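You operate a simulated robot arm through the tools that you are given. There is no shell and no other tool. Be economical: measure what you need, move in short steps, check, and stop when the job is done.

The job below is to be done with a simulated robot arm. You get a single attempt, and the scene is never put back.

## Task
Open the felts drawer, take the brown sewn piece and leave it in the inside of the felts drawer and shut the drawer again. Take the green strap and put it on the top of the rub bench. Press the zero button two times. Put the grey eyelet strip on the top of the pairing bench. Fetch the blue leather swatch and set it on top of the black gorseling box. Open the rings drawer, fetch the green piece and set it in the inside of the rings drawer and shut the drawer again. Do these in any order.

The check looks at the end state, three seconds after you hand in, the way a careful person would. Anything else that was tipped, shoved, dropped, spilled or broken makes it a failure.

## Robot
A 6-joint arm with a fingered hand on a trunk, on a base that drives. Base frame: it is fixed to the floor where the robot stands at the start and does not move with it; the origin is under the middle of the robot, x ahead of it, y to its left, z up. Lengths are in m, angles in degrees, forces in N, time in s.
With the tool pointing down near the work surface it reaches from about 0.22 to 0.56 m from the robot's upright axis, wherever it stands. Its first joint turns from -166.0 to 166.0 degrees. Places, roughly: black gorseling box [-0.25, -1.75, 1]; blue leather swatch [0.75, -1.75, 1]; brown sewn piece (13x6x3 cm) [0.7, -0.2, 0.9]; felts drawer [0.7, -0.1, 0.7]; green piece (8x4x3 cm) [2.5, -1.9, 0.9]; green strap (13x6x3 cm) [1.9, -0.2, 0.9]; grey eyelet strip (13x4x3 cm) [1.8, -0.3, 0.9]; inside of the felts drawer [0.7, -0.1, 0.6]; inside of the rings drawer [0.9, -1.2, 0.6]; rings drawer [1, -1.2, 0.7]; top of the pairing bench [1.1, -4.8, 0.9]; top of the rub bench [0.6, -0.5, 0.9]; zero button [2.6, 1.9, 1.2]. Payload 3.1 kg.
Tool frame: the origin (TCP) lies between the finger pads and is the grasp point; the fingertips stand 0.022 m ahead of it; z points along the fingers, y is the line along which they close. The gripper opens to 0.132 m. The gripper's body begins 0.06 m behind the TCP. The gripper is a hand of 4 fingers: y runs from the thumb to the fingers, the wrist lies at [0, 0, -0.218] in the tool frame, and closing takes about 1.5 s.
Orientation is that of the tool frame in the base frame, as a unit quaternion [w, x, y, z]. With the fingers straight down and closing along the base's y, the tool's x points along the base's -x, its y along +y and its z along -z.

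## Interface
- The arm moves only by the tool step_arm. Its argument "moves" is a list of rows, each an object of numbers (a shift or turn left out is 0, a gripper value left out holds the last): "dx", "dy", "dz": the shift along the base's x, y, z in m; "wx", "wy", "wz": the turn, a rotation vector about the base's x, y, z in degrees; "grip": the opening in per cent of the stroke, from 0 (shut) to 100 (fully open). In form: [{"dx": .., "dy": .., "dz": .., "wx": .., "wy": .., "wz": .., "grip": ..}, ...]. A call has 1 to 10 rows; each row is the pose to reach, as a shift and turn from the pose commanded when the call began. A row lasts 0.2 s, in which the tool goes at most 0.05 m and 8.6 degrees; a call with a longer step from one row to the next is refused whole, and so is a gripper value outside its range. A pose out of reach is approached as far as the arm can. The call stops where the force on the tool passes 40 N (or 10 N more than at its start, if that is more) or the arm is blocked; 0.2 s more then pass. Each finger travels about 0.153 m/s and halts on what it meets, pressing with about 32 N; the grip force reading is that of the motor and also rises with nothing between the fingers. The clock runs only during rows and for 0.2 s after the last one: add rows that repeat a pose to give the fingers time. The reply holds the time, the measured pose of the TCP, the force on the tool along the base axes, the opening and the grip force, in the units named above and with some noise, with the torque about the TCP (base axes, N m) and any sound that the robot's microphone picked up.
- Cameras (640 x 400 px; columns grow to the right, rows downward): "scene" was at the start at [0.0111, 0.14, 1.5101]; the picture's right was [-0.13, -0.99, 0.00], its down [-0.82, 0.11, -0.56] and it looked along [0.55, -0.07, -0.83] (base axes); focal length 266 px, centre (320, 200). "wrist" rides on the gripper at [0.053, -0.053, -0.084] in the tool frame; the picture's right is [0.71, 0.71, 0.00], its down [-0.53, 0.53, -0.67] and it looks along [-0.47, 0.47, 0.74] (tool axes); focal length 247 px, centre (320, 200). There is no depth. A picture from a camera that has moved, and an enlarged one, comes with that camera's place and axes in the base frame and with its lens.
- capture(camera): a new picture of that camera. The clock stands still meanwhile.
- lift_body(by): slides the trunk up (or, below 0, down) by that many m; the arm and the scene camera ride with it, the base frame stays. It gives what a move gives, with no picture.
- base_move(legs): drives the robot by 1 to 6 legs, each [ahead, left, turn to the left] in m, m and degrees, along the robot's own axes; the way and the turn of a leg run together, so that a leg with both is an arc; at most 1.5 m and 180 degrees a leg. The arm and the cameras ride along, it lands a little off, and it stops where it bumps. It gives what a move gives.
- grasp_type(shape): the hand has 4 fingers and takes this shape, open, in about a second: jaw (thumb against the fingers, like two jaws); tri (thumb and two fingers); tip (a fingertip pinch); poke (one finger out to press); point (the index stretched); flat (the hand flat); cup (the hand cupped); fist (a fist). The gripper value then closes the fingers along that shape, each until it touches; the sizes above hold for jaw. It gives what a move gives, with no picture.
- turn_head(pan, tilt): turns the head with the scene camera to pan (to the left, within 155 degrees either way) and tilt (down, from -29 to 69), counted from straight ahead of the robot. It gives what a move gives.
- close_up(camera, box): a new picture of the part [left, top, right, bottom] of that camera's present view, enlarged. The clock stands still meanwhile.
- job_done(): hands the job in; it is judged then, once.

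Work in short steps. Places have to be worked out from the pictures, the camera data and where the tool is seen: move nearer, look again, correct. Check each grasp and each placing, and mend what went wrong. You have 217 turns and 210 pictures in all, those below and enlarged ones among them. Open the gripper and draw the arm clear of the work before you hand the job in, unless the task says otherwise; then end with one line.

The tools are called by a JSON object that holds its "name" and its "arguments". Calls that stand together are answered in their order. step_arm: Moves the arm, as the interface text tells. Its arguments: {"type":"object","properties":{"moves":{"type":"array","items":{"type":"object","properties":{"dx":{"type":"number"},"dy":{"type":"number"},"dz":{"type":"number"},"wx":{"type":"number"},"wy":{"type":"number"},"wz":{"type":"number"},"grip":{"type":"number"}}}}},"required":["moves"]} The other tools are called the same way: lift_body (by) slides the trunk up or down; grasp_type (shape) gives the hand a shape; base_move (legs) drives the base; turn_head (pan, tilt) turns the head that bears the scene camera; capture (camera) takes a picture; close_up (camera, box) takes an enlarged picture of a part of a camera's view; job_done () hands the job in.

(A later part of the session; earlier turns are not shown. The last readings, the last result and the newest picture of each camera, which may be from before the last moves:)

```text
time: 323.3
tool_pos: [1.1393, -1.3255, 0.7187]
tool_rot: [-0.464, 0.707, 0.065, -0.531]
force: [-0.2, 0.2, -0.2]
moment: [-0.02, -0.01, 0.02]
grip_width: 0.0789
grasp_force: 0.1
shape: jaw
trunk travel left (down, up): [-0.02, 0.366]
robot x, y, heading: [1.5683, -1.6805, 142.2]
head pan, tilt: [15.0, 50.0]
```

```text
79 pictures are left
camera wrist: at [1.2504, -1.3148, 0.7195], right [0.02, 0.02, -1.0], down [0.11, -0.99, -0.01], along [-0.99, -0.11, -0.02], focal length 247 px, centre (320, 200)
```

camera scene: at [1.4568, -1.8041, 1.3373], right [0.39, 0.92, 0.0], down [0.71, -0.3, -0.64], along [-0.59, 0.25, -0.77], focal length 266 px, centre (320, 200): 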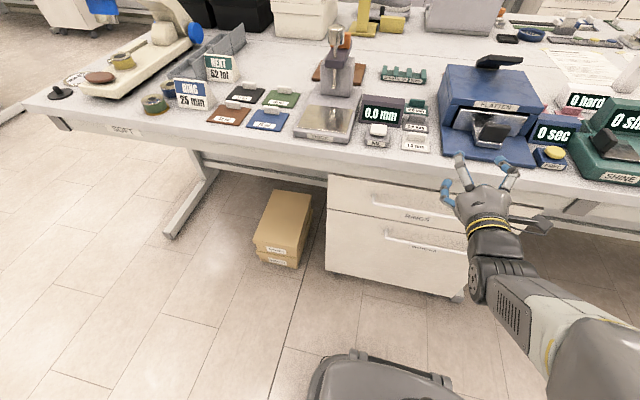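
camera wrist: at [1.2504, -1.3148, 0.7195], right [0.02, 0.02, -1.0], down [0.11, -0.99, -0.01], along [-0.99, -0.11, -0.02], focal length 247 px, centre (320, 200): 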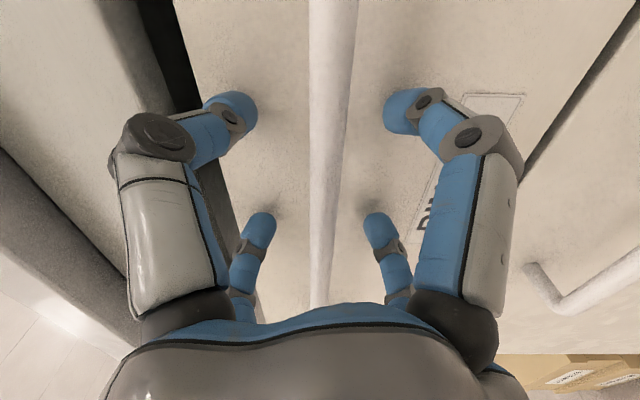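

Slightly deeper than before; back off 6 mm and close.

{"name": "step_arm", "arguments": {"moves": [{"dx": 0.005, "dy": -0.004}, {"dx": 0.005, "dy": -0.004, "grip": 30}, {"dx": 0.005, "dy": -0.004, "grip": 0}, {"dx": 0.005, "dy": -0.004, "grip": 0}, {"dx": 0.005, "dy": -0.004, "grip": 0}, {"dx": 0.005, "dy": -0.004, "grip": 0}]}}

{"name": "capture", "arguments": {"camera": "wrist"}}

```text
time: 324.7
tool_pos: [1.1436, -1.3306, 0.7181]
tool_rot: [-0.465, 0.707, 0.065, -0.529]
force: [-1.3, 1.1, -5.2]
moment: [0.05, 0.03, 0.02]
grip_width: 0.0
grasp_force: 32.5
shape: jaw
trunk travel left (down, up): [-0.02, 0.366]
robot x, y, heading: [1.5684, -1.679, 142.2]
head pan, tilt: [15.0, 50.0]
```

```text
78 pictures are left
camera wrist: at [1.2551, -1.3183, 0.7192], right [0.02, 0.02, -1.0], down [0.11, -0.99, -0.01], along [-0.99, -0.11, -0.02], focal length 247 px, centre (320, 200)
```

wrist: 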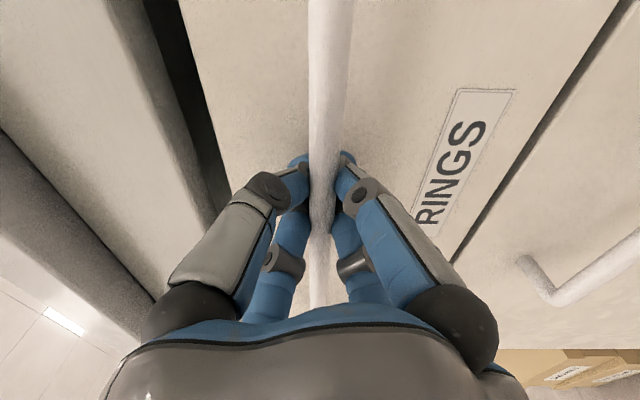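

Hooked. Pull the drawer open by driving back 0.25 m.

{"name": "base_move", "arguments": {"legs": [[-0.25, 0, 0]]}}

{"name": "capture", "arguments": {"camera": "scene"}}

```text
time: 326.6
tool_pos: [1.3438, -1.4769, 0.718]
tool_rot: [-0.466, 0.707, 0.062, -0.528]
force: [9.1, 12.6, -8.5]
moment: [0.04, -0.04, 0.08]
grip_width: 0.0
grasp_force: 32.3
shape: jaw
trunk travel left (down, up): [-0.02, 0.366]
robot x, y, heading: [1.7647, -1.8344, 141.8]
head pan, tilt: [15.0, 50.0]
```

```text
77 pictures are left
camera scene: at [1.6528, -1.9539, 1.3377], right [0.39, 0.92, 0.0], down [0.7, -0.3, -0.64], along [-0.59, 0.25, -0.77], focal length 266 px, centre (320, 200)
```

scene: 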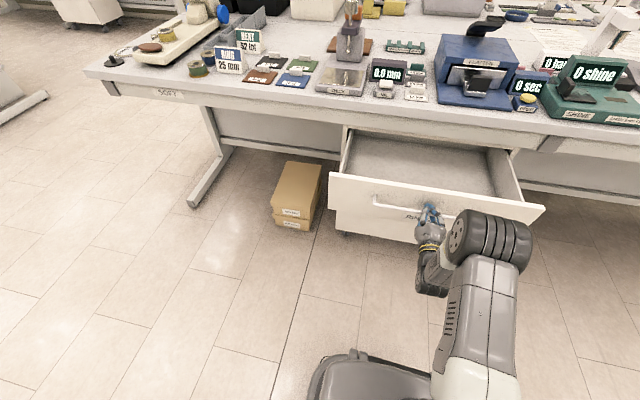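

Drawer open and empty. Release, retract, and raise the hand.

{"name": "step_arm", "arguments": {"moves": [{"grip": 40}, {"grip": 62}, {"grip": 62}, {"dx": 0.03, "dy": -0.0226}, {"dx": 0.06, "dy": -0.0452}, {"dx": 0.085, "dy": -0.064}, {"dx": 0.085, "dy": -0.064}]}}

{"name": "lift_body", "arguments": {"by": 0.1}}

{"name": "step_arm", "arguments": {"moves": [{"dz": 0.045}, {"dz": 0.09}, {"dz": 0.135}, {"dz": 0.18}, {"dz": 0.225}, {"dz": 0.26}]}}

{"name": "step_arm", "arguments": {"moves": [{"wx": -5.17, "wy": -6.86}, {"wx": -10.3, "wy": -13.7}, {"wx": -15.5, "wy": -20.6}, {"wx": -20.7, "wy": -27.4}, {"wx": -25.8, "wy": -34.3}, {"wx": -31, "wy": -41.1}, {"wx": -36.2, "wy": -48}, {"wx": -41.3, "wy": -54.8}, {"wx": -46.5, "wy": -61.7}, {"wx": -51.6, "wy": -68.4}]}}

{"name": "capture", "arguments": {"camera": "wrist"}}

```text
time: 328.1
tool_pos: [1.4275, -1.5443, 0.7183]
tool_rot: [-0.465, 0.707, 0.064, -0.528]
force: [0.1, 1.4, -1.1]
moment: [0.02, -0.01, -0.02]
grip_width: 0.0812
grasp_force: 0.1
shape: jaw
trunk travel left (down, up): [-0.02, 0.366]
robot x, y, heading: [1.7684, -1.8368, 142.0]
head pan, tilt: [15.0, 50.0]
```

```text
time: 329.5
tool_pos: [1.4261, -1.5446, 0.8195]
tool_rot: [-0.466, 0.707, 0.064, -0.528]
force: [0.5, 0.1, -0.3]
moment: [-0.03, 0.01, 0.01]
grip_width: 0.0814
grasp_force: 0.2
shape: jaw
trunk travel left (down, up): [-0.12, 0.266]
robot x, y, heading: [1.7682, -1.8353, 142.1]
head pan, tilt: [15.0, 50.0]
```

```text
time: 330.9
tool_pos: [1.4284, -1.5423, 1.0828]
tool_rot: [-0.466, 0.707, 0.063, -0.529]
force: [-0.4, -0.5, 0.8]
moment: [0.01, -0.01, 0.02]
grip_width: 0.0812
grasp_force: 0.2
shape: jaw
out of reach, approached as far as the arm can: row 3, 4, 5
trunk travel left (down, up): [-0.12, 0.266]
robot x, y, heading: [1.7651, -1.8364, 141.8]
head pan, tilt: [15.0, 50.0]
```

```text
time: 333.1
tool_pos: [1.4363, -1.5286, 1.0823]
tool_rot: [0.058, 0.986, 0.084, -0.13]
force: [-0.3, 0.7, 0.3]
moment: [0.0, -0.04, 0.0]
grip_width: 0.0815
grasp_force: 0.1
shape: jaw
out of reach, approached as far as the arm can: row 4, 5, 6, 7, 8, 9, 10
trunk travel left (down, up): [-0.12, 0.266]
robot x, y, heading: [1.7637, -1.8316, 141.9]
head pan, tilt: [15.0, 50.0]
```

```text
76 pictures are left
camera wrist: at [1.4972, -1.4576, 1.1427], right [0.8, -0.58, -0.12], down [-0.24, -0.51, 0.83], along [-0.55, -0.64, -0.55], focal length 247 px, centre (320, 200)
```

wrist: 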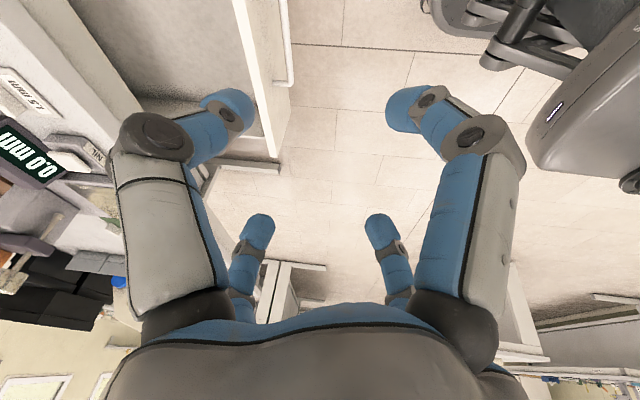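

The hand is up but tilted 16°; I'll correct that while driving back to the staged piece.

{"name": "base_move", "arguments": {"legs": [[0, -1.33, 1], [0.38, 0, 0]]}}

{"name": "step_arm", "arguments": {"moves": [{"wx": 4, "wy": -7.2, "grip": 49}, {"wx": 7.9, "wy": -14.4}, {"dx": -0.03, "dy": 0.0226, "wx": 7.9, "wy": -14.4}, {"dx": -0.03, "dy": 0.0226, "wx": 7.9, "wy": -14.4}]}}

{"name": "capture", "arguments": {"camera": "wrist"}}

```text
time: 341.7
tool_pos: [1.9414, -0.2552, 1.0843]
tool_rot: [0.055, 0.985, 0.092, -0.132]
force: [0.3, 0.0, -0.3]
moment: [0.02, -0.02, 0.0]
grip_width: 0.0818
grasp_force: 0.1
shape: jaw
trunk travel left (down, up): [-0.12, 0.266]
robot x, y, heading: [2.2781, -0.5585, 142.4]
head pan, tilt: [15.0, 50.0]
```

```text
time: 342.7
tool_pos: [1.9211, -0.2305, 1.0812]
tool_rot: [0.066, 0.986, 0.095, -0.121]
force: [0.6, 0.1, 0.1]
moment: [0.04, 0.03, 0.03]
grip_width: 0.0652
grasp_force: 0.1
shape: jaw
out of reach, approached as far as the arm can: row 1, 2, 3, 4
trunk travel left (down, up): [-0.12, 0.266]
robot x, y, heading: [2.2761, -0.5546, 142.4]
head pan, tilt: [15.0, 50.0]
```

```text
75 pictures are left
camera wrist: at [1.9781, -0.1584, 1.1414], right [0.82, -0.57, -0.1], down [-0.24, -0.5, 0.83], along [-0.53, -0.65, -0.55], focal length 247 px, centre (320, 200)
```

wrist: 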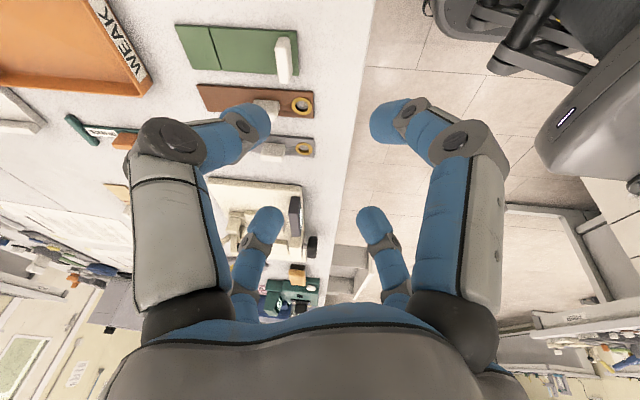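

The wrist seems limited at this short reach. Extend toward the tab while applying the tilt correction.

{"name": "step_arm", "arguments": {"moves": [{"dx": -0.018, "dy": 0.006, "dz": -0.01}, {"dx": -0.036, "dy": 0.011, "dz": -0.03, "wx": 3, "wy": -4.4}, {"dx": -0.05, "dy": 0.013, "dz": -0.05, "wx": 6, "wy": -8.8}, {"dx": -0.0545, "dy": 0.0135, "dz": -0.06, "wx": 8.9, "wy": -13.1}, {"dx": -0.0545, "dy": 0.0135, "dz": -0.06, "wx": 8.9, "wy": -13.1}, {"dx": -0.0545, "dy": 0.0135, "dz": -0.06, "wx": 8.9, "wy": -13.1}]}}

{"name": "capture", "arguments": {"camera": "wrist"}}

```text
time: 344.1
tool_pos: [1.8874, -0.2293, 1.0539]
tool_rot: [0.063, 0.987, 0.094, -0.112]
force: [0.5, 0.0, -0.4]
moment: [-0.01, 0.03, -0.02]
grip_width: 0.0648
grasp_force: 0.2
shape: jaw
out of reach, approached as far as the arm can: row 2, 3, 4, 5, 6
trunk travel left (down, up): [-0.12, 0.266]
robot x, y, heading: [2.275, -0.5549, 142.8]
head pan, tilt: [15.0, 50.0]
```

```text
74 pictures are left
camera wrist: at [1.9451, -0.1576, 1.1157], right [0.82, -0.57, -0.09], down [-0.26, -0.51, 0.82], along [-0.52, -0.65, -0.56], focal length 247 px, centre (320, 200)
```

wrist: 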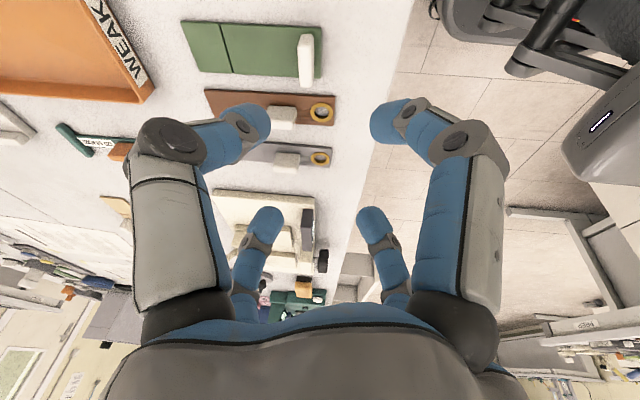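

Still held at ~14° tilt, perhaps by a wrist limit. Test with a yaw change added to the correction.

{"name": "step_arm", "arguments": {"moves": [{"wz": -8}, {"wz": -16}, {"wz": -16, "wx": 4, "wy": -6}, {"wz": -16, "wx": 7, "wy": -11}, {"wz": -16, "wx": 7, "wy": -11}]}}

```text
time: 345.3
tool_pos: [1.8878, -0.2325, 1.0712]
tool_rot: [0.067, 0.99, -0.05, -0.113]
force: [-0.1, 0.7, 0.1]
moment: [0.0, 0.01, 0.0]
grip_width: 0.0651
grasp_force: 0.2
shape: jaw
out of reach, approached as far as the arm can: row 1, 2, 3, 4, 5
trunk travel left (down, up): [-0.12, 0.266]
robot x, y, heading: [2.2741, -0.5561, 142.7]
head pan, tilt: [15.0, 50.0]
```

Let me look at the arm's shape from the head camera.

{"name": "turn_head", "arguments": {"pan": -10, "tilt": 45}}

{"name": "capture", "arguments": {"camera": "scene"}}

```text
time: 346.2
tool_pos: [1.8862, -0.2332, 1.0694]
tool_rot: [0.067, 0.99, -0.05, -0.114]
force: [-0.1, -0.5, -0.2]
moment: [0.0, -0.01, -0.01]
grip_width: 0.0648
grasp_force: 0.1
shape: jaw
trunk travel left (down, up): [-0.12, 0.266]
robot x, y, heading: [2.2771, -0.554, 142.5]
head pan, tilt: [-10.0, 45.0]
```

```text
73 pictures are left
camera scene: at [2.1777, -0.6492, 1.4449], right [0.74, 0.68, 0.0], down [0.48, -0.52, -0.71], along [-0.48, 0.52, -0.71], focal length 266 px, centre (320, 200)
```

scene: 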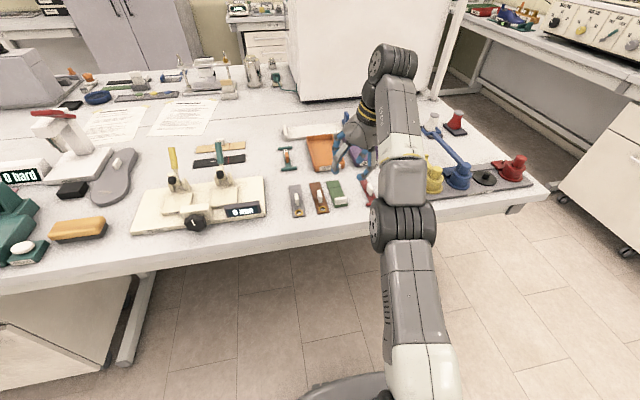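

The arm seems in a flipped elbow posture. Raise the trunk 0.2 m and command the tool down relative to it with the tilt correction, to get back into the usual posture.

{"name": "lift_body", "arguments": {"by": 0.2}}

{"name": "step_arm", "arguments": {"moves": [{"dz": -0.03, "wx": 3, "wy": -4}, {"dz": -0.06, "wx": 6, "wy": -8}, {"dz": -0.09, "wx": 8, "wy": -12}, {"dz": -0.12, "wx": 8, "wy": -13}, {"dz": -0.15, "wx": 8, "wy": -13}, {"dz": -0.15, "wx": 8, "wy": -13}]}}

```text
time: 348.4
tool_pos: [1.8873, -0.2339, 1.2701]
tool_rot: [0.068, 0.99, -0.049, -0.113]
force: [-0.3, -0.8, -0.2]
moment: [0.0, -0.01, 0.04]
grip_width: 0.0653
grasp_force: 0.1
shape: jaw
trunk travel left (down, up): [-0.32, 0.066]
robot x, y, heading: [2.2744, -0.5565, 142.6]
head pan, tilt: [-10.0, 45.0]
```

```text
time: 349.8
tool_pos: [1.8884, -0.2246, 1.2162]
tool_rot: [0.103, 0.991, -0.046, -0.075]
force: [0.3, -0.3, -0.7]
moment: [-0.01, -0.01, -0.02]
grip_width: 0.0652
grasp_force: 0.1
shape: jaw
out of reach, approached as far as the arm can: row 1, 2, 3, 4, 5, 6
trunk travel left (down, up): [-0.32, 0.066]
robot x, y, heading: [2.2736, -0.5565, 142.5]
head pan, tilt: [-10.0, 45.0]
```

Still stuck; likely a wrist roll at its limit. Pitch the hand up toward horizontal again (aligning with the forearm) to unwrap it.

{"name": "step_arm", "arguments": {"moves": [{"wx": 5, "wy": 6.6}, {"wx": 10, "wy": 13.2}, {"wx": 15, "wy": 19.9}, {"wx": 20, "wy": 26.5}, {"wx": 25, "wy": 33}, {"wx": 30, "wy": 39.7}, {"wx": 35, "wy": 46.4}, {"wx": 40, "wy": 53}, {"wx": 45, "wy": 59.7}, {"wx": 45, "wy": 59.7}]}}

{"name": "capture", "arguments": {"camera": "scene"}}

```text
time: 352.0
tool_pos: [1.7955, -0.0544, 1.2567]
tool_rot: [-0.159, 0.843, 0.072, -0.509]
force: [-0.3, -0.8, 0.4]
moment: [0.01, 0.01, 0.01]
grip_width: 0.0645
grasp_force: 0.2
shape: jaw
out of reach, approached as far as the arm can: row 1, 2, 3, 4, 5, 6, 7, 8, 9, 10
trunk travel left (down, up): [-0.32, 0.066]
robot x, y, heading: [2.2729, -0.5546, 142.6]
head pan, tilt: [-10.0, 45.0]
```

```text
72 pictures are left
camera scene: at [2.1779, -0.6491, 1.6447], right [0.74, 0.68, 0.0], down [0.48, -0.52, -0.71], along [-0.48, 0.52, -0.71], focal length 266 px, centre (320, 200)
```

scene: 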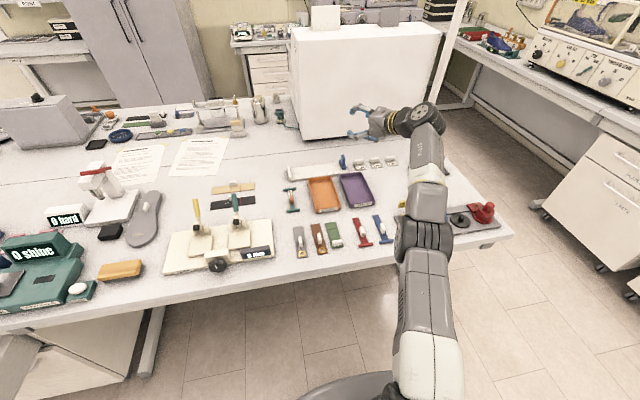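

The arm is in an elbow-low posture. Retract the tool inward with a 45° pitch (that restored it after the flex machine).

{"name": "step_arm", "arguments": {"moves": [{"dx": 0.022, "dy": -0.034, "dz": 0.005, "wx": 0.3, "wy": -2.8, "wz": -2}, {"dx": 0.0435, "dy": -0.068, "dz": 0.01, "wx": 0.7, "wy": -5.6, "wz": -4}, {"dx": 0.065, "dy": -0.102, "dz": 0.015, "wx": 1, "wy": -8.5, "wz": -6}, {"dx": 0.087, "dy": -0.136, "dz": 0.02, "wx": 1.3, "wy": -11.3, "wz": -7.9}, {"dx": 0.109, "dy": -0.17, "dz": 0.025, "wx": 1.7, "wy": -14.1, "wz": -9.9}, {"dx": 0.13, "dy": -0.204, "dz": 0.03, "wx": 2, "wy": -17, "wz": -11.8}, {"dx": 0.152, "dy": -0.237, "dz": 0.035, "wx": 2.4, "wy": -19.8, "wz": -13.8}, {"dx": 0.174, "dy": -0.2715, "dz": 0.04, "wx": 2.7, "wy": -22.6, "wz": -15.8}, {"dx": 0.174, "dy": -0.2715, "dz": 0.04, "wx": 2.7, "wy": -22.6, "wz": -15.8}]}}

{"name": "capture", "arguments": {"camera": "scene"}}

```text
time: 354.0
tool_pos: [1.9596, -0.2427, 1.4988]
tool_rot: [-0.183, 0.934, 0.016, -0.306]
force: [-0.9, 0.3, 0.8]
moment: [-0.04, -0.01, 0.0]
grip_width: 0.0647
grasp_force: 0.1
shape: jaw
out of reach, approached as far as the arm can: row 1, 2, 3, 4, 5, 6, 7, 8, 9
trunk travel left (down, up): [-0.32, 0.066]
robot x, y, heading: [2.2723, -0.5569, 142.6]
head pan, tilt: [-10.0, 45.0]
```

```text
71 pictures are left
camera scene: at [2.1757, -0.6472, 1.6446], right [0.74, 0.68, 0.0], down [0.48, -0.52, -0.71], along [-0.48, 0.52, -0.71], focal length 266 px, centre (320, 200)
```

scene: 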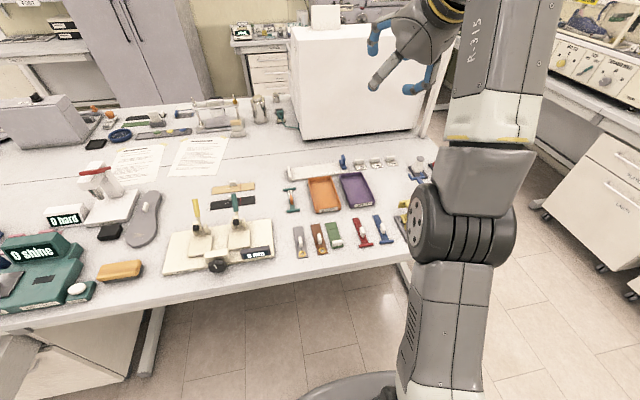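

It's unfolding upward. Hold the command a few rows to see whether it converges.

{"name": "step_arm", "arguments": {"moves": [{"dx": 0}, {"dx": 0}, {"dx": 0}, {"dx": 0}, {"dx": 0}]}}

```text
time: 355.2
tool_pos: [1.9611, -0.2438, 1.4993]
tool_rot: [-0.184, 0.934, 0.016, -0.307]
force: [0.3, 0.3, -0.9]
moment: [0.02, 0.03, 0.0]
grip_width: 0.0643
grasp_force: 0.2
shape: jaw
trunk travel left (down, up): [-0.32, 0.066]
robot x, y, heading: [2.2753, -0.5598, 142.7]
head pan, tilt: [-10.0, 45.0]
```

Now settled at z 1.5. Command down and inward while turning the tool vertical.

{"name": "step_arm", "arguments": {"moves": [{"dx": 0.02, "dy": -0.02, "dz": -0.03}, {"dx": 0.03, "dy": -0.03, "dz": -0.06}, {"dx": 0.03, "dy": -0.03, "dz": -0.09}, {"dx": 0.03, "dy": -0.03, "dz": -0.12}, {"dx": 0.03, "dy": -0.03, "dz": -0.15}, {"dx": 0.03, "dy": -0.03, "dz": -0.18}]}}

{"name": "capture", "arguments": {"camera": "scene"}}

```text
time: 356.6
tool_pos: [1.9875, -0.2903, 1.3291]
tool_rot: [-0.185, 0.933, 0.016, -0.308]
force: [-0.7, -0.5, -0.7]
moment: [0.04, 0.01, 0.0]
grip_width: 0.0649
grasp_force: 0.2
shape: jaw
out of reach, approached as far as the arm can: row 1, 2
trunk travel left (down, up): [-0.32, 0.066]
robot x, y, heading: [2.2709, -0.5563, 142.8]
head pan, tilt: [-10.0, 45.0]
```

```text
70 pictures are left
camera scene: at [2.1797, -0.6516, 1.6446], right [0.74, 0.68, 0.0], down [0.48, -0.52, -0.71], along [-0.48, 0.52, -0.71], focal length 266 px, centre (320, 200)
```

scene: 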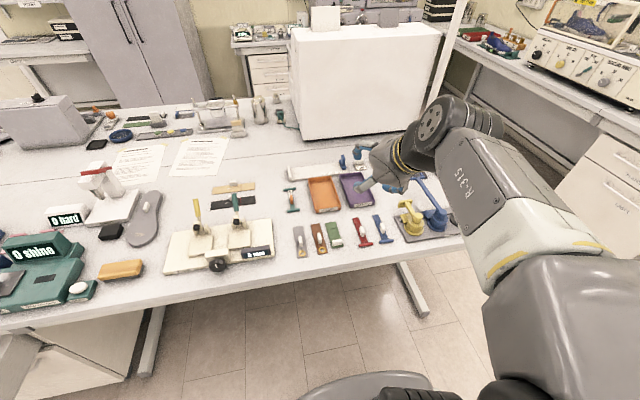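

Elbow-up posture is back. Turn the tool vertical now.

{"name": "step_arm", "arguments": {"moves": [{"wx": -3.5, "wy": -6.1}, {"wx": -7, "wy": -12.2}, {"wx": -10.5, "wy": -18.3}, {"wx": -14, "wy": -24.3}, {"wx": -17.5, "wy": -30.4}, {"wx": -21, "wy": -36.5}, {"wx": -21, "wy": -36.5}]}}

{"name": "capture", "arguments": {"camera": "wrist"}}

```text
time: 358.2
tool_pos: [2.0094, -0.269, 1.3513]
tool_rot: [0.05, 0.99, 0.023, -0.128]
force: [-0.1, -0.2, -0.2]
moment: [-0.04, -0.02, 0.0]
grip_width: 0.0646
grasp_force: 0.0
shape: jaw
out of reach, approached as far as the arm can: row 1, 2, 3, 4, 5, 6, 7
trunk travel left (down, up): [-0.32, 0.066]
robot x, y, heading: [2.2747, -0.557, 142.6]
head pan, tilt: [-10.0, 45.0]
```

```text
69 pictures are left
camera wrist: at [2.0793, -0.2062, 1.4128], right [0.72, -0.68, -0.12], down [-0.31, -0.47, 0.83], along [-0.62, -0.56, -0.55], focal length 247 px, centre (320, 200)
```

wrist: 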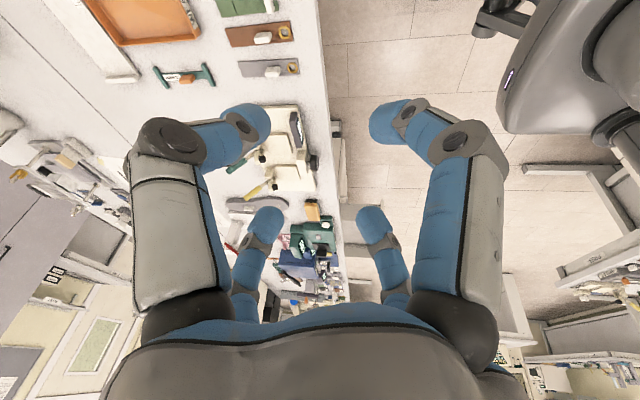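

The tilt persists, so the tool roll is probably at a joint limit. The hand is symmetric by 90°, so try yawing +40° with the tilt correction.

{"name": "step_arm", "arguments": {"moves": [{"wz": 8}, {"wz": 16}, {"wz": 24}, {"wz": 32}, {"wz": 40}, {"wz": 40}]}}

```text
time: 359.6
tool_pos: [2.0112, -0.275, 1.341]
tool_rot: [0.089, 0.922, 0.36, -0.109]
force: [0.2, 0.4, 0.5]
moment: [0.01, 0.02, 0.02]
grip_width: 0.0649
grasp_force: 0.0
shape: jaw
out of reach, approached as far as the arm can: row 4, 5, 6
trunk travel left (down, up): [-0.32, 0.066]
robot x, y, heading: [2.2762, -0.5555, 142.5]
head pan, tilt: [-10.0, 45.0]
```

Yaw moved freely. Now apply the tilt correction at this yaw.

{"name": "step_arm", "arguments": {"moves": [{"wx": 4.7, "wy": -2.7}, {"wx": 9.4, "wy": -5.4}, {"wx": 14.1, "wy": -8}, {"wx": 14.1, "wy": -8}]}}

```text
time: 360.6
tool_pos: [2.0114, -0.277, 1.3406]
tool_rot: [0.09, 0.922, 0.36, -0.11]
force: [1.0, -0.5, -0.1]
moment: [-0.01, 0.04, 0.01]
grip_width: 0.0647
grasp_force: 0.2
shape: jaw
out of reach, approached as far as the arm can: row 1, 2, 3, 4
trunk travel left (down, up): [-0.32, 0.066]
robot x, y, heading: [2.2741, -0.5564, 142.5]
head pan, tilt: [-10.0, 45.0]
```

Perhaps too high for a vertical wrist. Move down 0.15 and forward 0.1 first, then correct the tilt.

{"name": "step_arm", "arguments": {"moves": [{"dx": -0.016, "dy": 0.012, "dz": -0.03}, {"dx": -0.032, "dy": 0.024, "dz": -0.06}, {"dx": -0.048, "dy": 0.036, "dz": -0.09}, {"dx": -0.064, "dy": 0.048, "dz": -0.12}, {"dx": -0.08, "dy": 0.06, "dz": -0.15}, {"dx": -0.08, "dy": 0.06, "dz": -0.15, "wx": 4.7, "wy": -2.7}, {"dx": -0.08, "dy": 0.06, "dz": -0.15, "wx": 9.4, "wy": -5.4}, {"dx": -0.08, "dy": 0.06, "dz": -0.15, "wx": 14.1, "wy": -8}, {"dx": -0.08, "dy": 0.06, "dz": -0.15, "wx": 14.1, "wy": -8}]}}

{"name": "capture", "arguments": {"camera": "scene"}}

```text
time: 362.6
tool_pos: [1.9295, -0.2147, 1.1905]
tool_rot: [0.093, 0.921, 0.358, -0.119]
force: [-0.8, 0.8, -1.2]
moment: [0.01, 0.0, -0.01]
grip_width: 0.0645
grasp_force: 0.1
shape: jaw
out of reach, approached as far as the arm can: row 2, 3, 6, 7, 8, 9
trunk travel left (down, up): [-0.32, 0.066]
robot x, y, heading: [2.2745, -0.5547, 142.5]
head pan, tilt: [-10.0, 45.0]
```

```text
68 pictures are left
camera scene: at [2.1777, -0.6492, 1.6446], right [0.74, 0.68, 0.0], down [0.48, -0.52, -0.71], along [-0.48, 0.52, -0.71], focal length 266 px, centre (320, 200)
```

scene: 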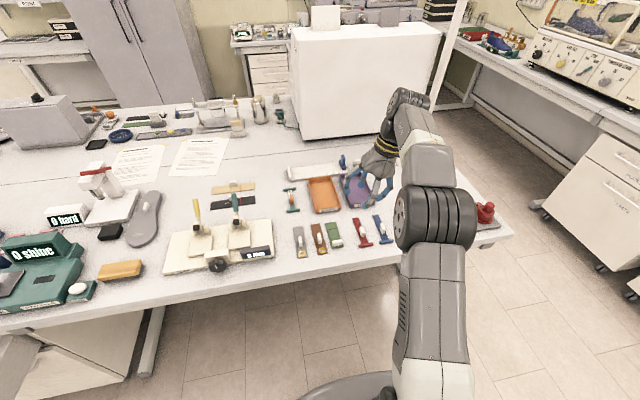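

Elbow is fine now but sideways tilt stays. Try unwinding yaw the other way by 80°, then correct.

{"name": "step_arm", "arguments": {"moves": [{"wz": -8.5}, {"wz": -17}, {"wz": -25.5}, {"wz": -34}, {"wz": -42.5}, {"wz": -51}, {"wz": -59.5}, {"wz": -68}, {"wz": -76.5}, {"wz": -85}]}}

```text
time: 364.8
tool_pos: [1.9559, -0.2075, 1.169]
tool_rot: [0.018, 0.918, -0.352, -0.18]
force: [-0.4, -0.1, -0.6]
moment: [0.04, -0.01, 0.0]
grip_width: 0.0644
grasp_force: 0.0
shape: jaw
out of reach, approached as far as the arm can: row 7, 8, 9, 10
trunk travel left (down, up): [-0.32, 0.066]
robot x, y, heading: [2.2724, -0.5594, 142.8]
head pan, tilt: [-10.0, 45.0]
```

Sideways tilt has shrunk. Now apply the remaining correction.

{"name": "step_arm", "arguments": {"moves": [{"wx": -1.4, "wy": -5}, {"wx": -2.8, "wy": -10}, {"wx": -4.1, "wy": -15}, {"wx": -5.5, "wy": -20}, {"wx": -5.5, "wy": -20}]}}

```text
time: 366.0
tool_pos: [1.9796, -0.2186, 1.1367]
tool_rot: [0.068, 0.927, -0.351, -0.112]
force: [0.5, -0.9, -0.2]
moment: [0.01, -0.02, -0.02]
grip_width: 0.0647
grasp_force: 0.0
shape: jaw
out of reach, approached as far as the arm can: row 1, 2, 3, 4, 5
trunk travel left (down, up): [-0.32, 0.066]
robot x, y, heading: [2.2734, -0.5576, 142.6]
head pan, tilt: [-10.0, 45.0]
```

The wrist limits me to leaning ~15° sideways. That is acceptable for tab grasps, so I restore the 45° finger yaw and work with that small tilt.

{"name": "step_arm", "arguments": {"moves": [{"wz": 8.4}, {"wz": 16.8}, {"wz": 25.2}, {"wz": 33.6}, {"wz": 42}, {"wz": 50}, {"wz": 50}]}}

{"name": "lift_body", "arguments": {"by": -0.1}}

{"name": "capture", "arguments": {"camera": "wrist"}}

```text
time: 367.6
tool_pos: [1.9763, -0.2243, 1.1332]
tool_rot: [0.118, 0.986, 0.072, -0.091]
force: [0.0, -0.2, 1.4]
moment: [0.01, -0.01, 0.01]
grip_width: 0.0647
grasp_force: 0.0
shape: jaw
out of reach, approached as far as the arm can: row 5, 6, 7
trunk travel left (down, up): [-0.32, 0.066]
robot x, y, heading: [2.2732, -0.5569, 142.9]
head pan, tilt: [-10.0, 45.0]
```

```text
time: 368.9
tool_pos: [1.9755, -0.2243, 1.0335]
tool_rot: [0.117, 0.986, 0.072, -0.092]
force: [-0.4, 0.6, 0.9]
moment: [0.02, -0.01, -0.01]
grip_width: 0.0648
grasp_force: 0.1
shape: jaw
trunk travel left (down, up): [-0.22, 0.166]
robot x, y, heading: [2.2754, -0.56, 142.5]
head pan, tilt: [-10.0, 45.0]
```

```text
67 pictures are left
camera wrist: at [2.0325, -0.1469, 1.0904], right [0.8, -0.6, 0.01], down [-0.32, -0.41, 0.86], along [-0.51, -0.69, -0.52], focal length 247 px, centre (320, 200)
```

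wrist: 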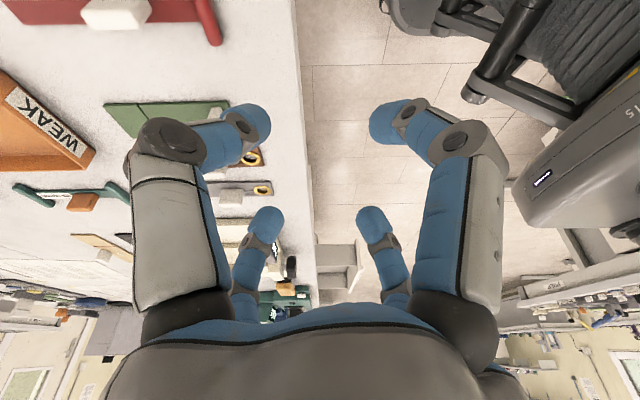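

Move to a pre-grasp above the staged green piece's tab.

{"name": "step_arm", "arguments": {"moves": [{"dx": -0.035, "dy": 0.008, "dz": -0.01}, {"dx": -0.07, "dy": 0.016, "dz": -0.02}, {"dx": -0.099, "dy": 0.022, "dz": -0.041}, {"dx": -0.099, "dy": 0.022, "dz": -0.041}]}}

{"name": "capture", "arguments": {"camera": "wrist"}}

```text
time: 369.9
tool_pos: [1.875, -0.2031, 0.9958]
tool_rot: [0.117, 0.986, 0.072, -0.093]
force: [0.8, 0.1, 0.0]
moment: [0.0, -0.01, -0.01]
grip_width: 0.0647
grasp_force: 0.0
shape: jaw
trunk travel left (down, up): [-0.22, 0.166]
robot x, y, heading: [2.2732, -0.5599, 142.6]
head pan, tilt: [-10.0, 45.0]
```

```text
66 pictures are left
camera wrist: at [1.9317, -0.1259, 1.0527], right [0.8, -0.6, 0.01], down [-0.32, -0.41, 0.86], along [-0.51, -0.69, -0.51], focal length 247 px, centre (320, 200)
```

wrist: 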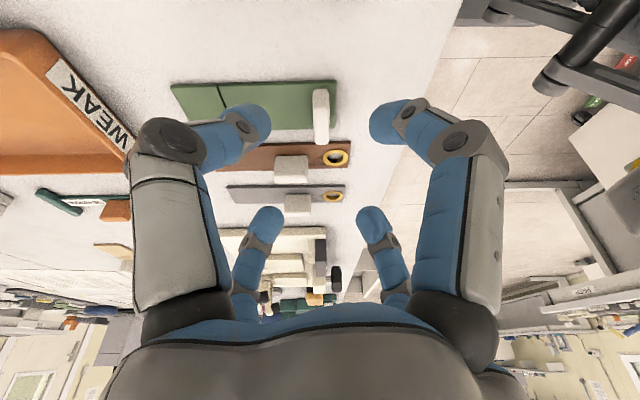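

This pose is within reach; retry the tilt correction here.

{"name": "step_arm", "arguments": {"moves": [{"wx": 4.7, "wy": -3.2}, {"wx": 9.5, "wy": -6.4}, {"wx": 14.2, "wy": -9.6}, {"wx": 14.2, "wy": -9.6}]}}

```text
time: 370.9
tool_pos: [1.8744, -0.2071, 0.9943]
tool_rot: [0.109, 0.987, 0.071, -0.092]
force: [0.0, -0.2, 0.0]
moment: [-0.01, 0.01, -0.02]
grip_width: 0.0647
grasp_force: 0.0
shape: jaw
out of reach, approached as far as the arm can: row 1, 2, 3, 4
trunk travel left (down, up): [-0.22, 0.166]
robot x, y, heading: [2.2743, -0.5576, 142.7]
head pan, tilt: [-10.0, 45.0]
```

Not available; proceed with the tilt, sliding in along the tool axis onto the tab, and close.

{"name": "step_arm", "arguments": {"moves": [{"dx": -0.005, "dy": -0.006, "dz": -0.03}, {"dx": -0.01, "dy": -0.012, "dz": -0.05}, {"dx": -0.01, "dy": -0.012, "dz": -0.059}, {"dx": -0.01, "dy": -0.012, "dz": -0.059, "grip": 25}, {"dx": -0.01, "dy": -0.012, "dz": -0.059, "grip": 0}, {"dx": -0.01, "dy": -0.012, "dz": -0.059, "grip": 0}, {"dx": -0.01, "dy": -0.012, "dz": -0.059, "grip": 0}]}}

{"name": "capture", "arguments": {"camera": "wrist"}}

```text
time: 372.5
tool_pos: [1.866, -0.2217, 0.9338]
tool_rot: [0.107, 0.987, 0.07, -0.093]
force: [0.2, 0.0, 1.1]
moment: [-0.04, 0.01, -0.02]
grip_width: 0.014
grasp_force: 31.8
shape: jaw
trunk travel left (down, up): [-0.22, 0.166]
robot x, y, heading: [2.2746, -0.5598, 142.5]
head pan, tilt: [-10.0, 45.0]
```

```text
65 pictures are left
camera wrist: at [1.923, -0.1445, 0.9918], right [0.8, -0.6, 0.0], down [-0.32, -0.42, 0.85], along [-0.51, -0.68, -0.53], focal length 247 px, centre (320, 200)
```

wrist: 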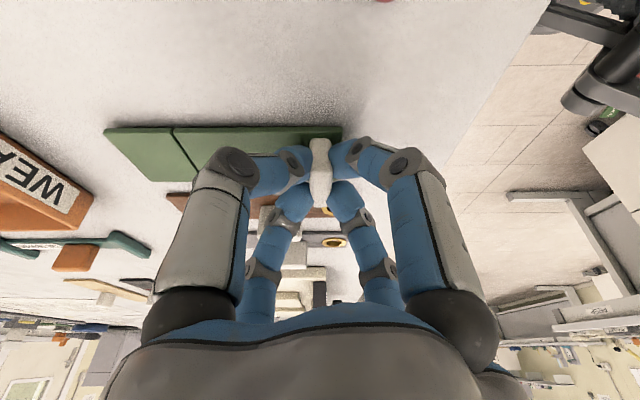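

Grasped. Lift via the trunk and carry to the open rings drawer.

{"name": "lift_body", "arguments": {"by": 0.14}}

{"name": "base_move", "arguments": {"legs": [[-0.3, 0, 0.5], [0, 1.25, 0], [0.08, 0, 0]]}}

{"name": "capture", "arguments": {"camera": "wrist"}}

{"name": "turn_head", "arguments": {"pan": 5, "tilt": 50}}

{"name": "capture", "arguments": {"camera": "scene"}}

```text
time: 374.2
tool_pos: [1.8664, -0.2211, 1.0749]
tool_rot: [0.108, 0.987, 0.071, -0.092]
force: [-0.6, -1.0, -1.1]
moment: [0.02, 0.01, -0.01]
grip_width: 0.0136
grasp_force: 31.9
shape: jaw
trunk travel left (down, up): [-0.36, 0.026]
robot x, y, heading: [2.2725, -0.5584, 142.7]
head pan, tilt: [-10.0, 45.0]
```

```text
time: 383.0
tool_pos: [1.2688, -1.4167, 1.0745]
tool_rot: [0.111, 0.986, 0.091, -0.09]
force: [-0.6, -0.1, -0.5]
moment: [-0.04, -0.04, 0.02]
grip_width: 0.014
grasp_force: 32.3
shape: jaw
trunk travel left (down, up): [-0.36, 0.026]
robot x, y, heading: [1.6932, -1.7354, 144.8]
head pan, tilt: [-10.0, 45.0]
```

```text
64 pictures are left
camera wrist: at [1.3219, -1.3386, 1.1318], right [0.82, -0.57, 0.0], down [-0.3, -0.43, 0.85], along [-0.48, -0.7, -0.53], focal length 247 px, centre (320, 200)
```

wrist: 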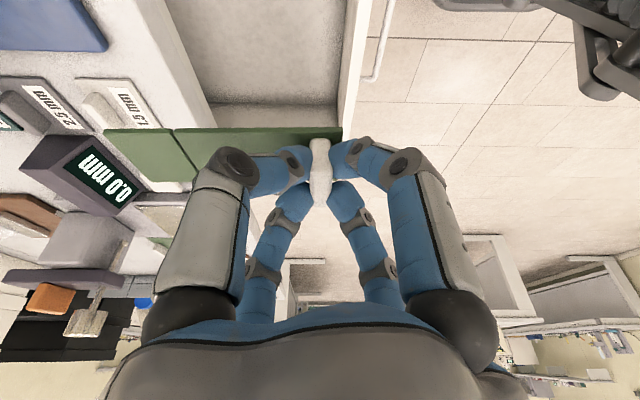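

```text
time: 383.7
tool_pos: [1.2686, -1.4182, 1.0756]
tool_rot: [0.109, 0.986, 0.09, -0.09]
force: [0.2, 0.7, -1.1]
moment: [0.0, -0.03, -0.01]
grip_width: 0.0141
grasp_force: 31.7
shape: jaw
trunk travel left (down, up): [-0.36, 0.026]
robot x, y, heading: [1.6918, -1.7379, 144.8]
head pan, tilt: [5.0, 50.0]
```

```text
63 pictures are left
camera scene: at [1.5889, -1.8524, 1.6782], right [0.5, 0.86, 0.0], down [0.66, -0.38, -0.64], along [-0.56, 0.32, -0.77], focal length 266 px, centre (320, 200)
```

scene: 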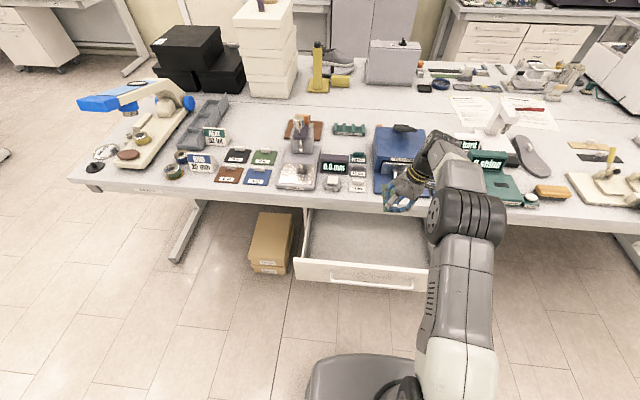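

The drawer's inner front is at n ≈ 1.92; move 3 cm deeper so the hand clears both it and the bench edge, then lower the trunk.

{"name": "base_move", "arguments": {"legs": [[0.032, 0, -1]]}}

{"name": "lift_body", "arguments": {"by": -0.3}}

{"name": "capture", "arguments": {"camera": "wrist"}}

{"name": "capture", "arguments": {"camera": "scene"}}

```text
time: 384.6
tool_pos: [1.2494, -1.393, 1.0756]
tool_rot: [0.109, 0.986, 0.082, -0.091]
force: [-0.4, -0.4, -1.1]
moment: [-0.04, -0.01, 0.0]
grip_width: 0.0141
grasp_force: 31.9
shape: jaw
trunk travel left (down, up): [-0.36, 0.026]
robot x, y, heading: [1.6598, -1.7202, 143.8]
head pan, tilt: [5.0, 50.0]
```

```text
time: 387.6
tool_pos: [1.249, -1.3928, 0.7741]
tool_rot: [0.109, 0.987, 0.081, -0.091]
force: [-0.2, -0.4, -0.8]
moment: [0.0, 0.0, 0.03]
grip_width: 0.014
grasp_force: 31.8
shape: jaw
trunk travel left (down, up): [-0.06, 0.326]
robot x, y, heading: [1.6678, -1.7204, 143.5]
head pan, tilt: [5.0, 50.0]
```

```text
62 pictures are left
camera wrist: at [1.305, -1.3149, 0.8315], right [0.81, -0.58, 0.0], down [-0.31, -0.43, 0.85], along [-0.49, -0.69, -0.53], focal length 247 px, centre (320, 200)
```

wrist: 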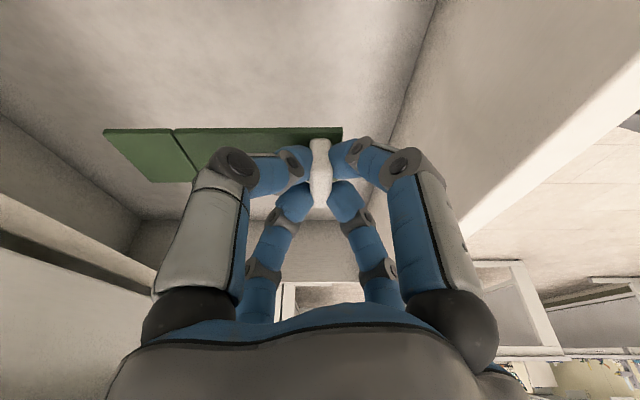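

```text
61 pictures are left
camera scene: at [1.5615, -1.8325, 1.3771], right [0.52, 0.86, 0.0], down [0.66, -0.4, -0.64], along [-0.55, 0.33, -0.77], focal length 266 px, centre (320, 200)
```

scene: 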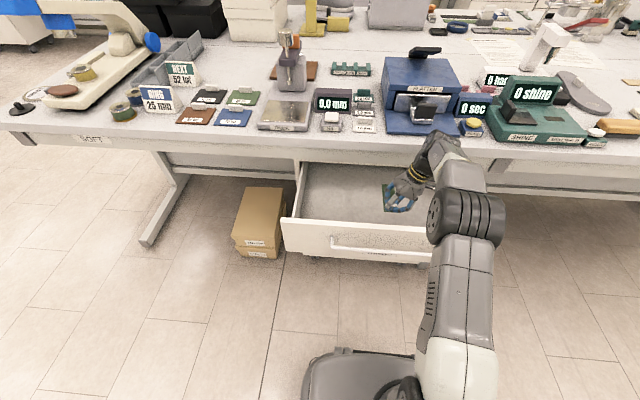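

Hand is inside the drawer with clearance. Lower further, guarded, then release.

{"name": "lift_body", "arguments": {"by": -0.055}}

{"name": "step_arm", "arguments": {"moves": [{"dz": -0.015}, {"dz": -0.03}, {"dz": -0.038}, {"dz": -0.044}, {"dz": -0.049}, {"dz": -0.054}, {"dz": -0.058}]}}

{"name": "capture", "arguments": {"camera": "wrist"}}

```text
time: 388.5
tool_pos: [1.2503, -1.3925, 0.7192]
tool_rot: [0.109, 0.986, 0.082, -0.092]
force: [-0.3, 0.2, 0.7]
moment: [-0.01, -0.03, 0.04]
grip_width: 0.0141
grasp_force: 31.6
shape: jaw
trunk travel left (down, up): [-0.005, 0.381]
robot x, y, heading: [1.6675, -1.721, 143.8]
head pan, tilt: [5.0, 50.0]
```

```text
time: 390.3
tool_pos: [1.2474, -1.3904, 0.6687]
tool_rot: [0.103, 0.987, 0.08, -0.098]
force: [-0.5, 1.2, 16.2]
moment: [-0.29, 0.02, 0.0]
grip_width: 0.0146
grasp_force: 31.9
shape: jaw
trunk travel left (down, up): [-0.005, 0.381]
robot x, y, heading: [1.6672, -1.7192, 143.6]
head pan, tilt: [5.0, 50.0]
stopped in row 7: the force on the tool passed its limit at 42 N (the readings are from after the stop); the commanded pose is now the measured one
```

```text
60 pictures are left
camera wrist: at [1.3041, -1.3136, 0.7259], right [0.81, -0.58, -0.01], down [-0.3, -0.43, 0.85], along [-0.5, -0.69, -0.53], focal length 247 px, centre (320, 200)
```

wrist: 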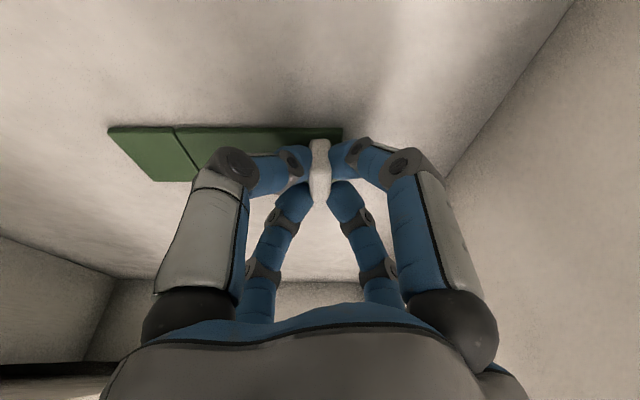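

Floor contact. Ease up 2 mm, open, and withdraw along the tool axis, then raise the trunk.

{"name": "step_arm", "arguments": {"moves": [{"dz": 0.002}, {"dz": 0.002, "grip": 25}, {"dz": 0.002, "grip": 50}, {"dz": 0.002, "grip": 50}, {"dx": 0.004, "dy": 0.005, "dz": 0.022}, {"dx": 0.009, "dy": 0.012, "dz": 0.052}, {"dx": 0.009, "dy": 0.012, "dz": 0.08}]}}

{"name": "lift_body", "arguments": {"by": 0.3}}

{"name": "capture", "arguments": {"camera": "wrist"}}

```text
time: 391.9
tool_pos: [1.2584, -1.3804, 0.7448]
tool_rot: [0.108, 0.986, 0.08, -0.095]
force: [0.3, 0.0, 0.1]
moment: [0.01, 0.0, -0.01]
grip_width: 0.0656
grasp_force: 0.0
shape: jaw
trunk travel left (down, up): [-0.005, 0.381]
robot x, y, heading: [1.6627, -1.7157, 143.8]
head pan, tilt: [5.0, 50.0]
```

```text
time: 394.9
tool_pos: [1.2583, -1.3798, 1.0442]
tool_rot: [0.107, 0.986, 0.081, -0.095]
force: [0.0, -1.0, 0.4]
moment: [-0.01, 0.01, 0.02]
grip_width: 0.0654
grasp_force: 0.0
shape: jaw
trunk travel left (down, up): [-0.305, 0.081]
robot x, y, heading: [1.6656, -1.7217, 144.0]
head pan, tilt: [5.0, 50.0]
```

```text
59 pictures are left
camera wrist: at [1.3136, -1.303, 1.1021], right [0.81, -0.58, -0.01], down [-0.3, -0.43, 0.85], along [-0.5, -0.69, -0.53], focal length 247 px, centre (320, 200)
```

wrist: 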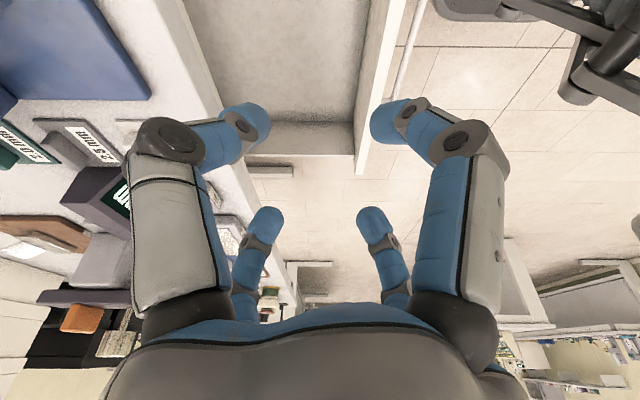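

Now back off, close the fingers and turn the hand horizontal for pushing the drawer shut; also verify the piece in the drawer.

{"name": "base_move", "arguments": {"legs": [[-0.16, 0, -0.8]]}}

{"name": "step_arm", "arguments": {"moves": [{"dx": 0.0084, "dy": -0.0063, "wx": 4.9, "wy": 6.5, "wz": -2.4, "grip": 0}, {"dx": 0.0168, "dy": -0.0126, "wx": 9.8, "wy": 13, "wz": -4.8}, {"dx": 0.025, "dy": -0.019, "wx": 14.7, "wy": 19.5, "wz": -7.2}, {"dx": 0.0336, "dy": -0.025, "wx": 19.6, "wy": 26, "wz": -9.6}, {"dx": 0.042, "dy": -0.0315, "wx": 24.5, "wy": 32.5, "wz": -12}, {"dx": 0.05, "dy": -0.038, "wx": 29.4, "wy": 39, "wz": -14.4}, {"dx": 0.059, "dy": -0.044, "wx": 34.3, "wy": 45.5, "wz": -16.8}, {"dx": 0.067, "dy": -0.05, "wx": 39.2, "wy": 52, "wz": -19.2}, {"dx": 0.0756, "dy": -0.0567, "wx": 44.1, "wy": 58.5, "wz": -21.6}, {"dx": 0.084, "dy": -0.063, "wx": 49, "wy": 65, "wz": -24}]}}

{"name": "capture", "arguments": {"camera": "scene"}}

```text
time: 396.3
tool_pos: [1.3901, -1.4689, 1.0448]
tool_rot: [0.104, 0.987, 0.075, -0.095]
force: [0.0, -0.2, 0.9]
moment: [0.04, -0.02, 0.02]
grip_width: 0.0656
grasp_force: 0.0
shape: jaw
trunk travel left (down, up): [-0.305, 0.081]
robot x, y, heading: [1.7946, -1.815, 143.2]
head pan, tilt: [5.0, 50.0]
```

```text
time: 398.5
tool_pos: [1.4744, -1.5328, 1.0433]
tool_rot: [-0.365, 0.734, -0.041, -0.571]
force: [0.7, -0.4, 0.1]
moment: [-0.03, 0.02, 0.01]
grip_width: 0.0001
grasp_force: 31.9
shape: jaw
trunk travel left (down, up): [-0.305, 0.081]
robot x, y, heading: [1.7898, -1.8119, 143.1]
head pan, tilt: [5.0, 50.0]
```

```text
58 pictures are left
camera scene: at [1.6863, -1.9245, 1.6225], right [0.53, 0.85, 0.0], down [0.65, -0.4, -0.64], along [-0.55, 0.34, -0.77], focal length 266 px, centre (320, 200)
```

scene: 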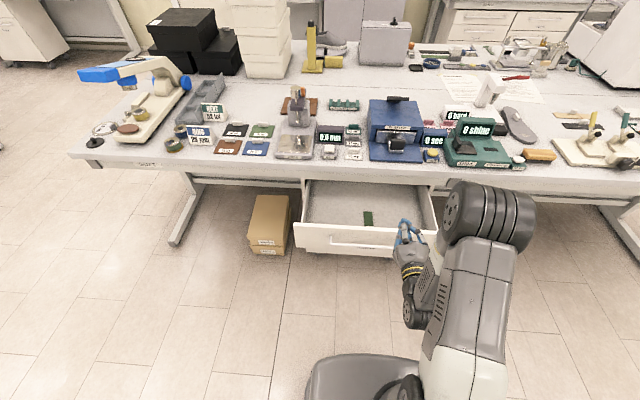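

The green piece is in the drawer. Lower to push height just below the bar and drive forward to close.

{"name": "lift_body", "arguments": {"by": -0.3}}

{"name": "step_arm", "arguments": {"moves": [{"dz": -0.035}, {"dz": -0.067}, {"dz": -0.067}]}}

{"name": "base_move", "arguments": {"legs": [[0.3, 0, 0]]}}

{"name": "capture", "arguments": {"camera": "wrist"}}

```text
time: 401.5
tool_pos: [1.474, -1.5326, 0.7447]
tool_rot: [-0.363, 0.734, -0.042, -0.572]
force: [0.0, -0.6, -0.5]
moment: [0.06, 0.03, 0.0]
grip_width: 0.0
grasp_force: 31.9
shape: jaw
trunk travel left (down, up): [-0.005, 0.381]
robot x, y, heading: [1.7916, -1.8125, 143.4]
head pan, tilt: [5.0, 50.0]
```

```text
time: 402.3
tool_pos: [1.4736, -1.5339, 0.6795]
tool_rot: [-0.363, 0.735, -0.041, -0.572]
force: [-0.9, -0.4, 0.3]
moment: [-0.04, 0.0, 0.04]
grip_width: 0.0
grasp_force: 32.0
shape: jaw
trunk travel left (down, up): [-0.005, 0.381]
robot x, y, heading: [1.7935, -1.8139, 143.1]
head pan, tilt: [5.0, 50.0]
```

```text
time: 404.4
tool_pos: [1.2308, -1.356, 0.6787]
tool_rot: [-0.361, 0.735, -0.039, -0.573]
force: [-0.3, 0.6, 0.2]
moment: [0.0, -0.02, -0.02]
grip_width: 0.0
grasp_force: 31.9
shape: jaw
trunk travel left (down, up): [-0.005, 0.381]
robot x, y, heading: [1.5488, -1.6343, 143.6]
head pan, tilt: [5.0, 50.0]
```

```text
57 pictures are left
camera wrist: at [1.3419, -1.3463, 0.6643], right [-0.09, -0.27, -0.96], down [0.12, -0.96, 0.26], along [-0.99, -0.09, 0.12], focal length 247 px, centre (320, 200)
```

wrist: 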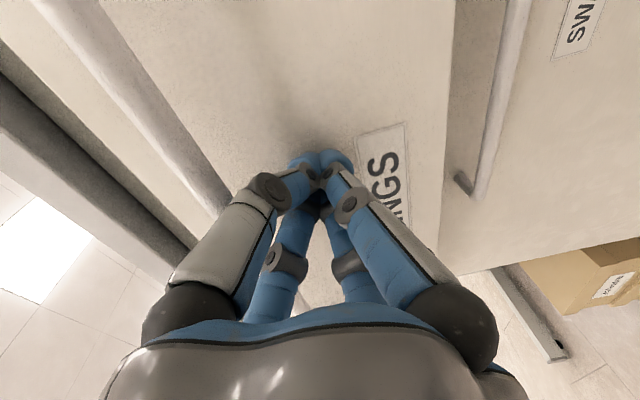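

Pushing is underway; ~10 cm remain. Drive 7 cm more, then finish with the guarded arm.

{"name": "base_move", "arguments": {"legs": [[0.07, 0, 0]]}}

{"name": "step_arm", "arguments": {"moves": [{"dx": -0.012, "dy": 0.009}, {"dx": -0.02, "dy": 0.015}, {"dx": -0.028, "dy": 0.021}, {"dx": -0.036, "dy": 0.027}, {"dx": -0.044, "dy": 0.033}]}}

{"name": "capture", "arguments": {"camera": "scene"}}

```text
time: 405.4
tool_pos: [1.1739, -1.3152, 0.6787]
tool_rot: [-0.361, 0.735, -0.039, -0.573]
force: [1.1, 0.2, -0.7]
moment: [-0.04, 0.03, -0.01]
grip_width: 0.0
grasp_force: 32.1
shape: jaw
trunk travel left (down, up): [-0.005, 0.381]
robot x, y, heading: [1.495, -1.5975, 143.6]
head pan, tilt: [5.0, 50.0]
```

```text
time: 406.1
tool_pos: [1.157, -1.3, 0.6792]
tool_rot: [-0.359, 0.737, -0.039, -0.571]
force: [21.9, -15.6, 9.0]
moment: [0.21, 0.35, 0.01]
grip_width: 0.0
grasp_force: 31.8
shape: jaw
trunk travel left (down, up): [-0.005, 0.381]
robot x, y, heading: [1.4958, -1.5965, 143.7]
head pan, tilt: [5.0, 50.0]
stopped in row 3: the force on the tool passed its limit at 50 N (the readings are from after the stop); the commanded pose is now the measured one
```

```text
56 pictures are left
camera scene: at [1.3948, -1.7082, 1.3233], right [0.52, 0.85, 0.0], down [0.65, -0.4, -0.65], along [-0.55, 0.34, -0.76], focal length 266 px, centre (320, 200)
```

scene: 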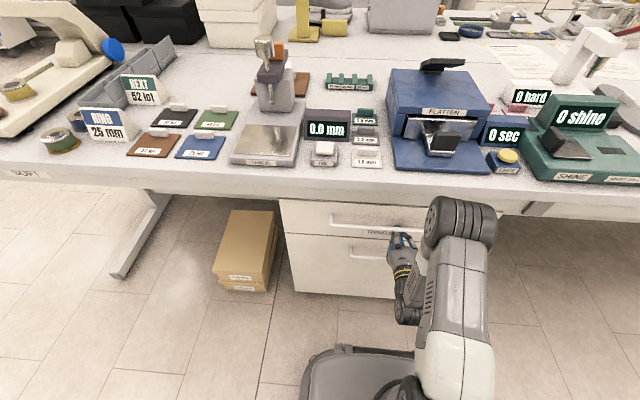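

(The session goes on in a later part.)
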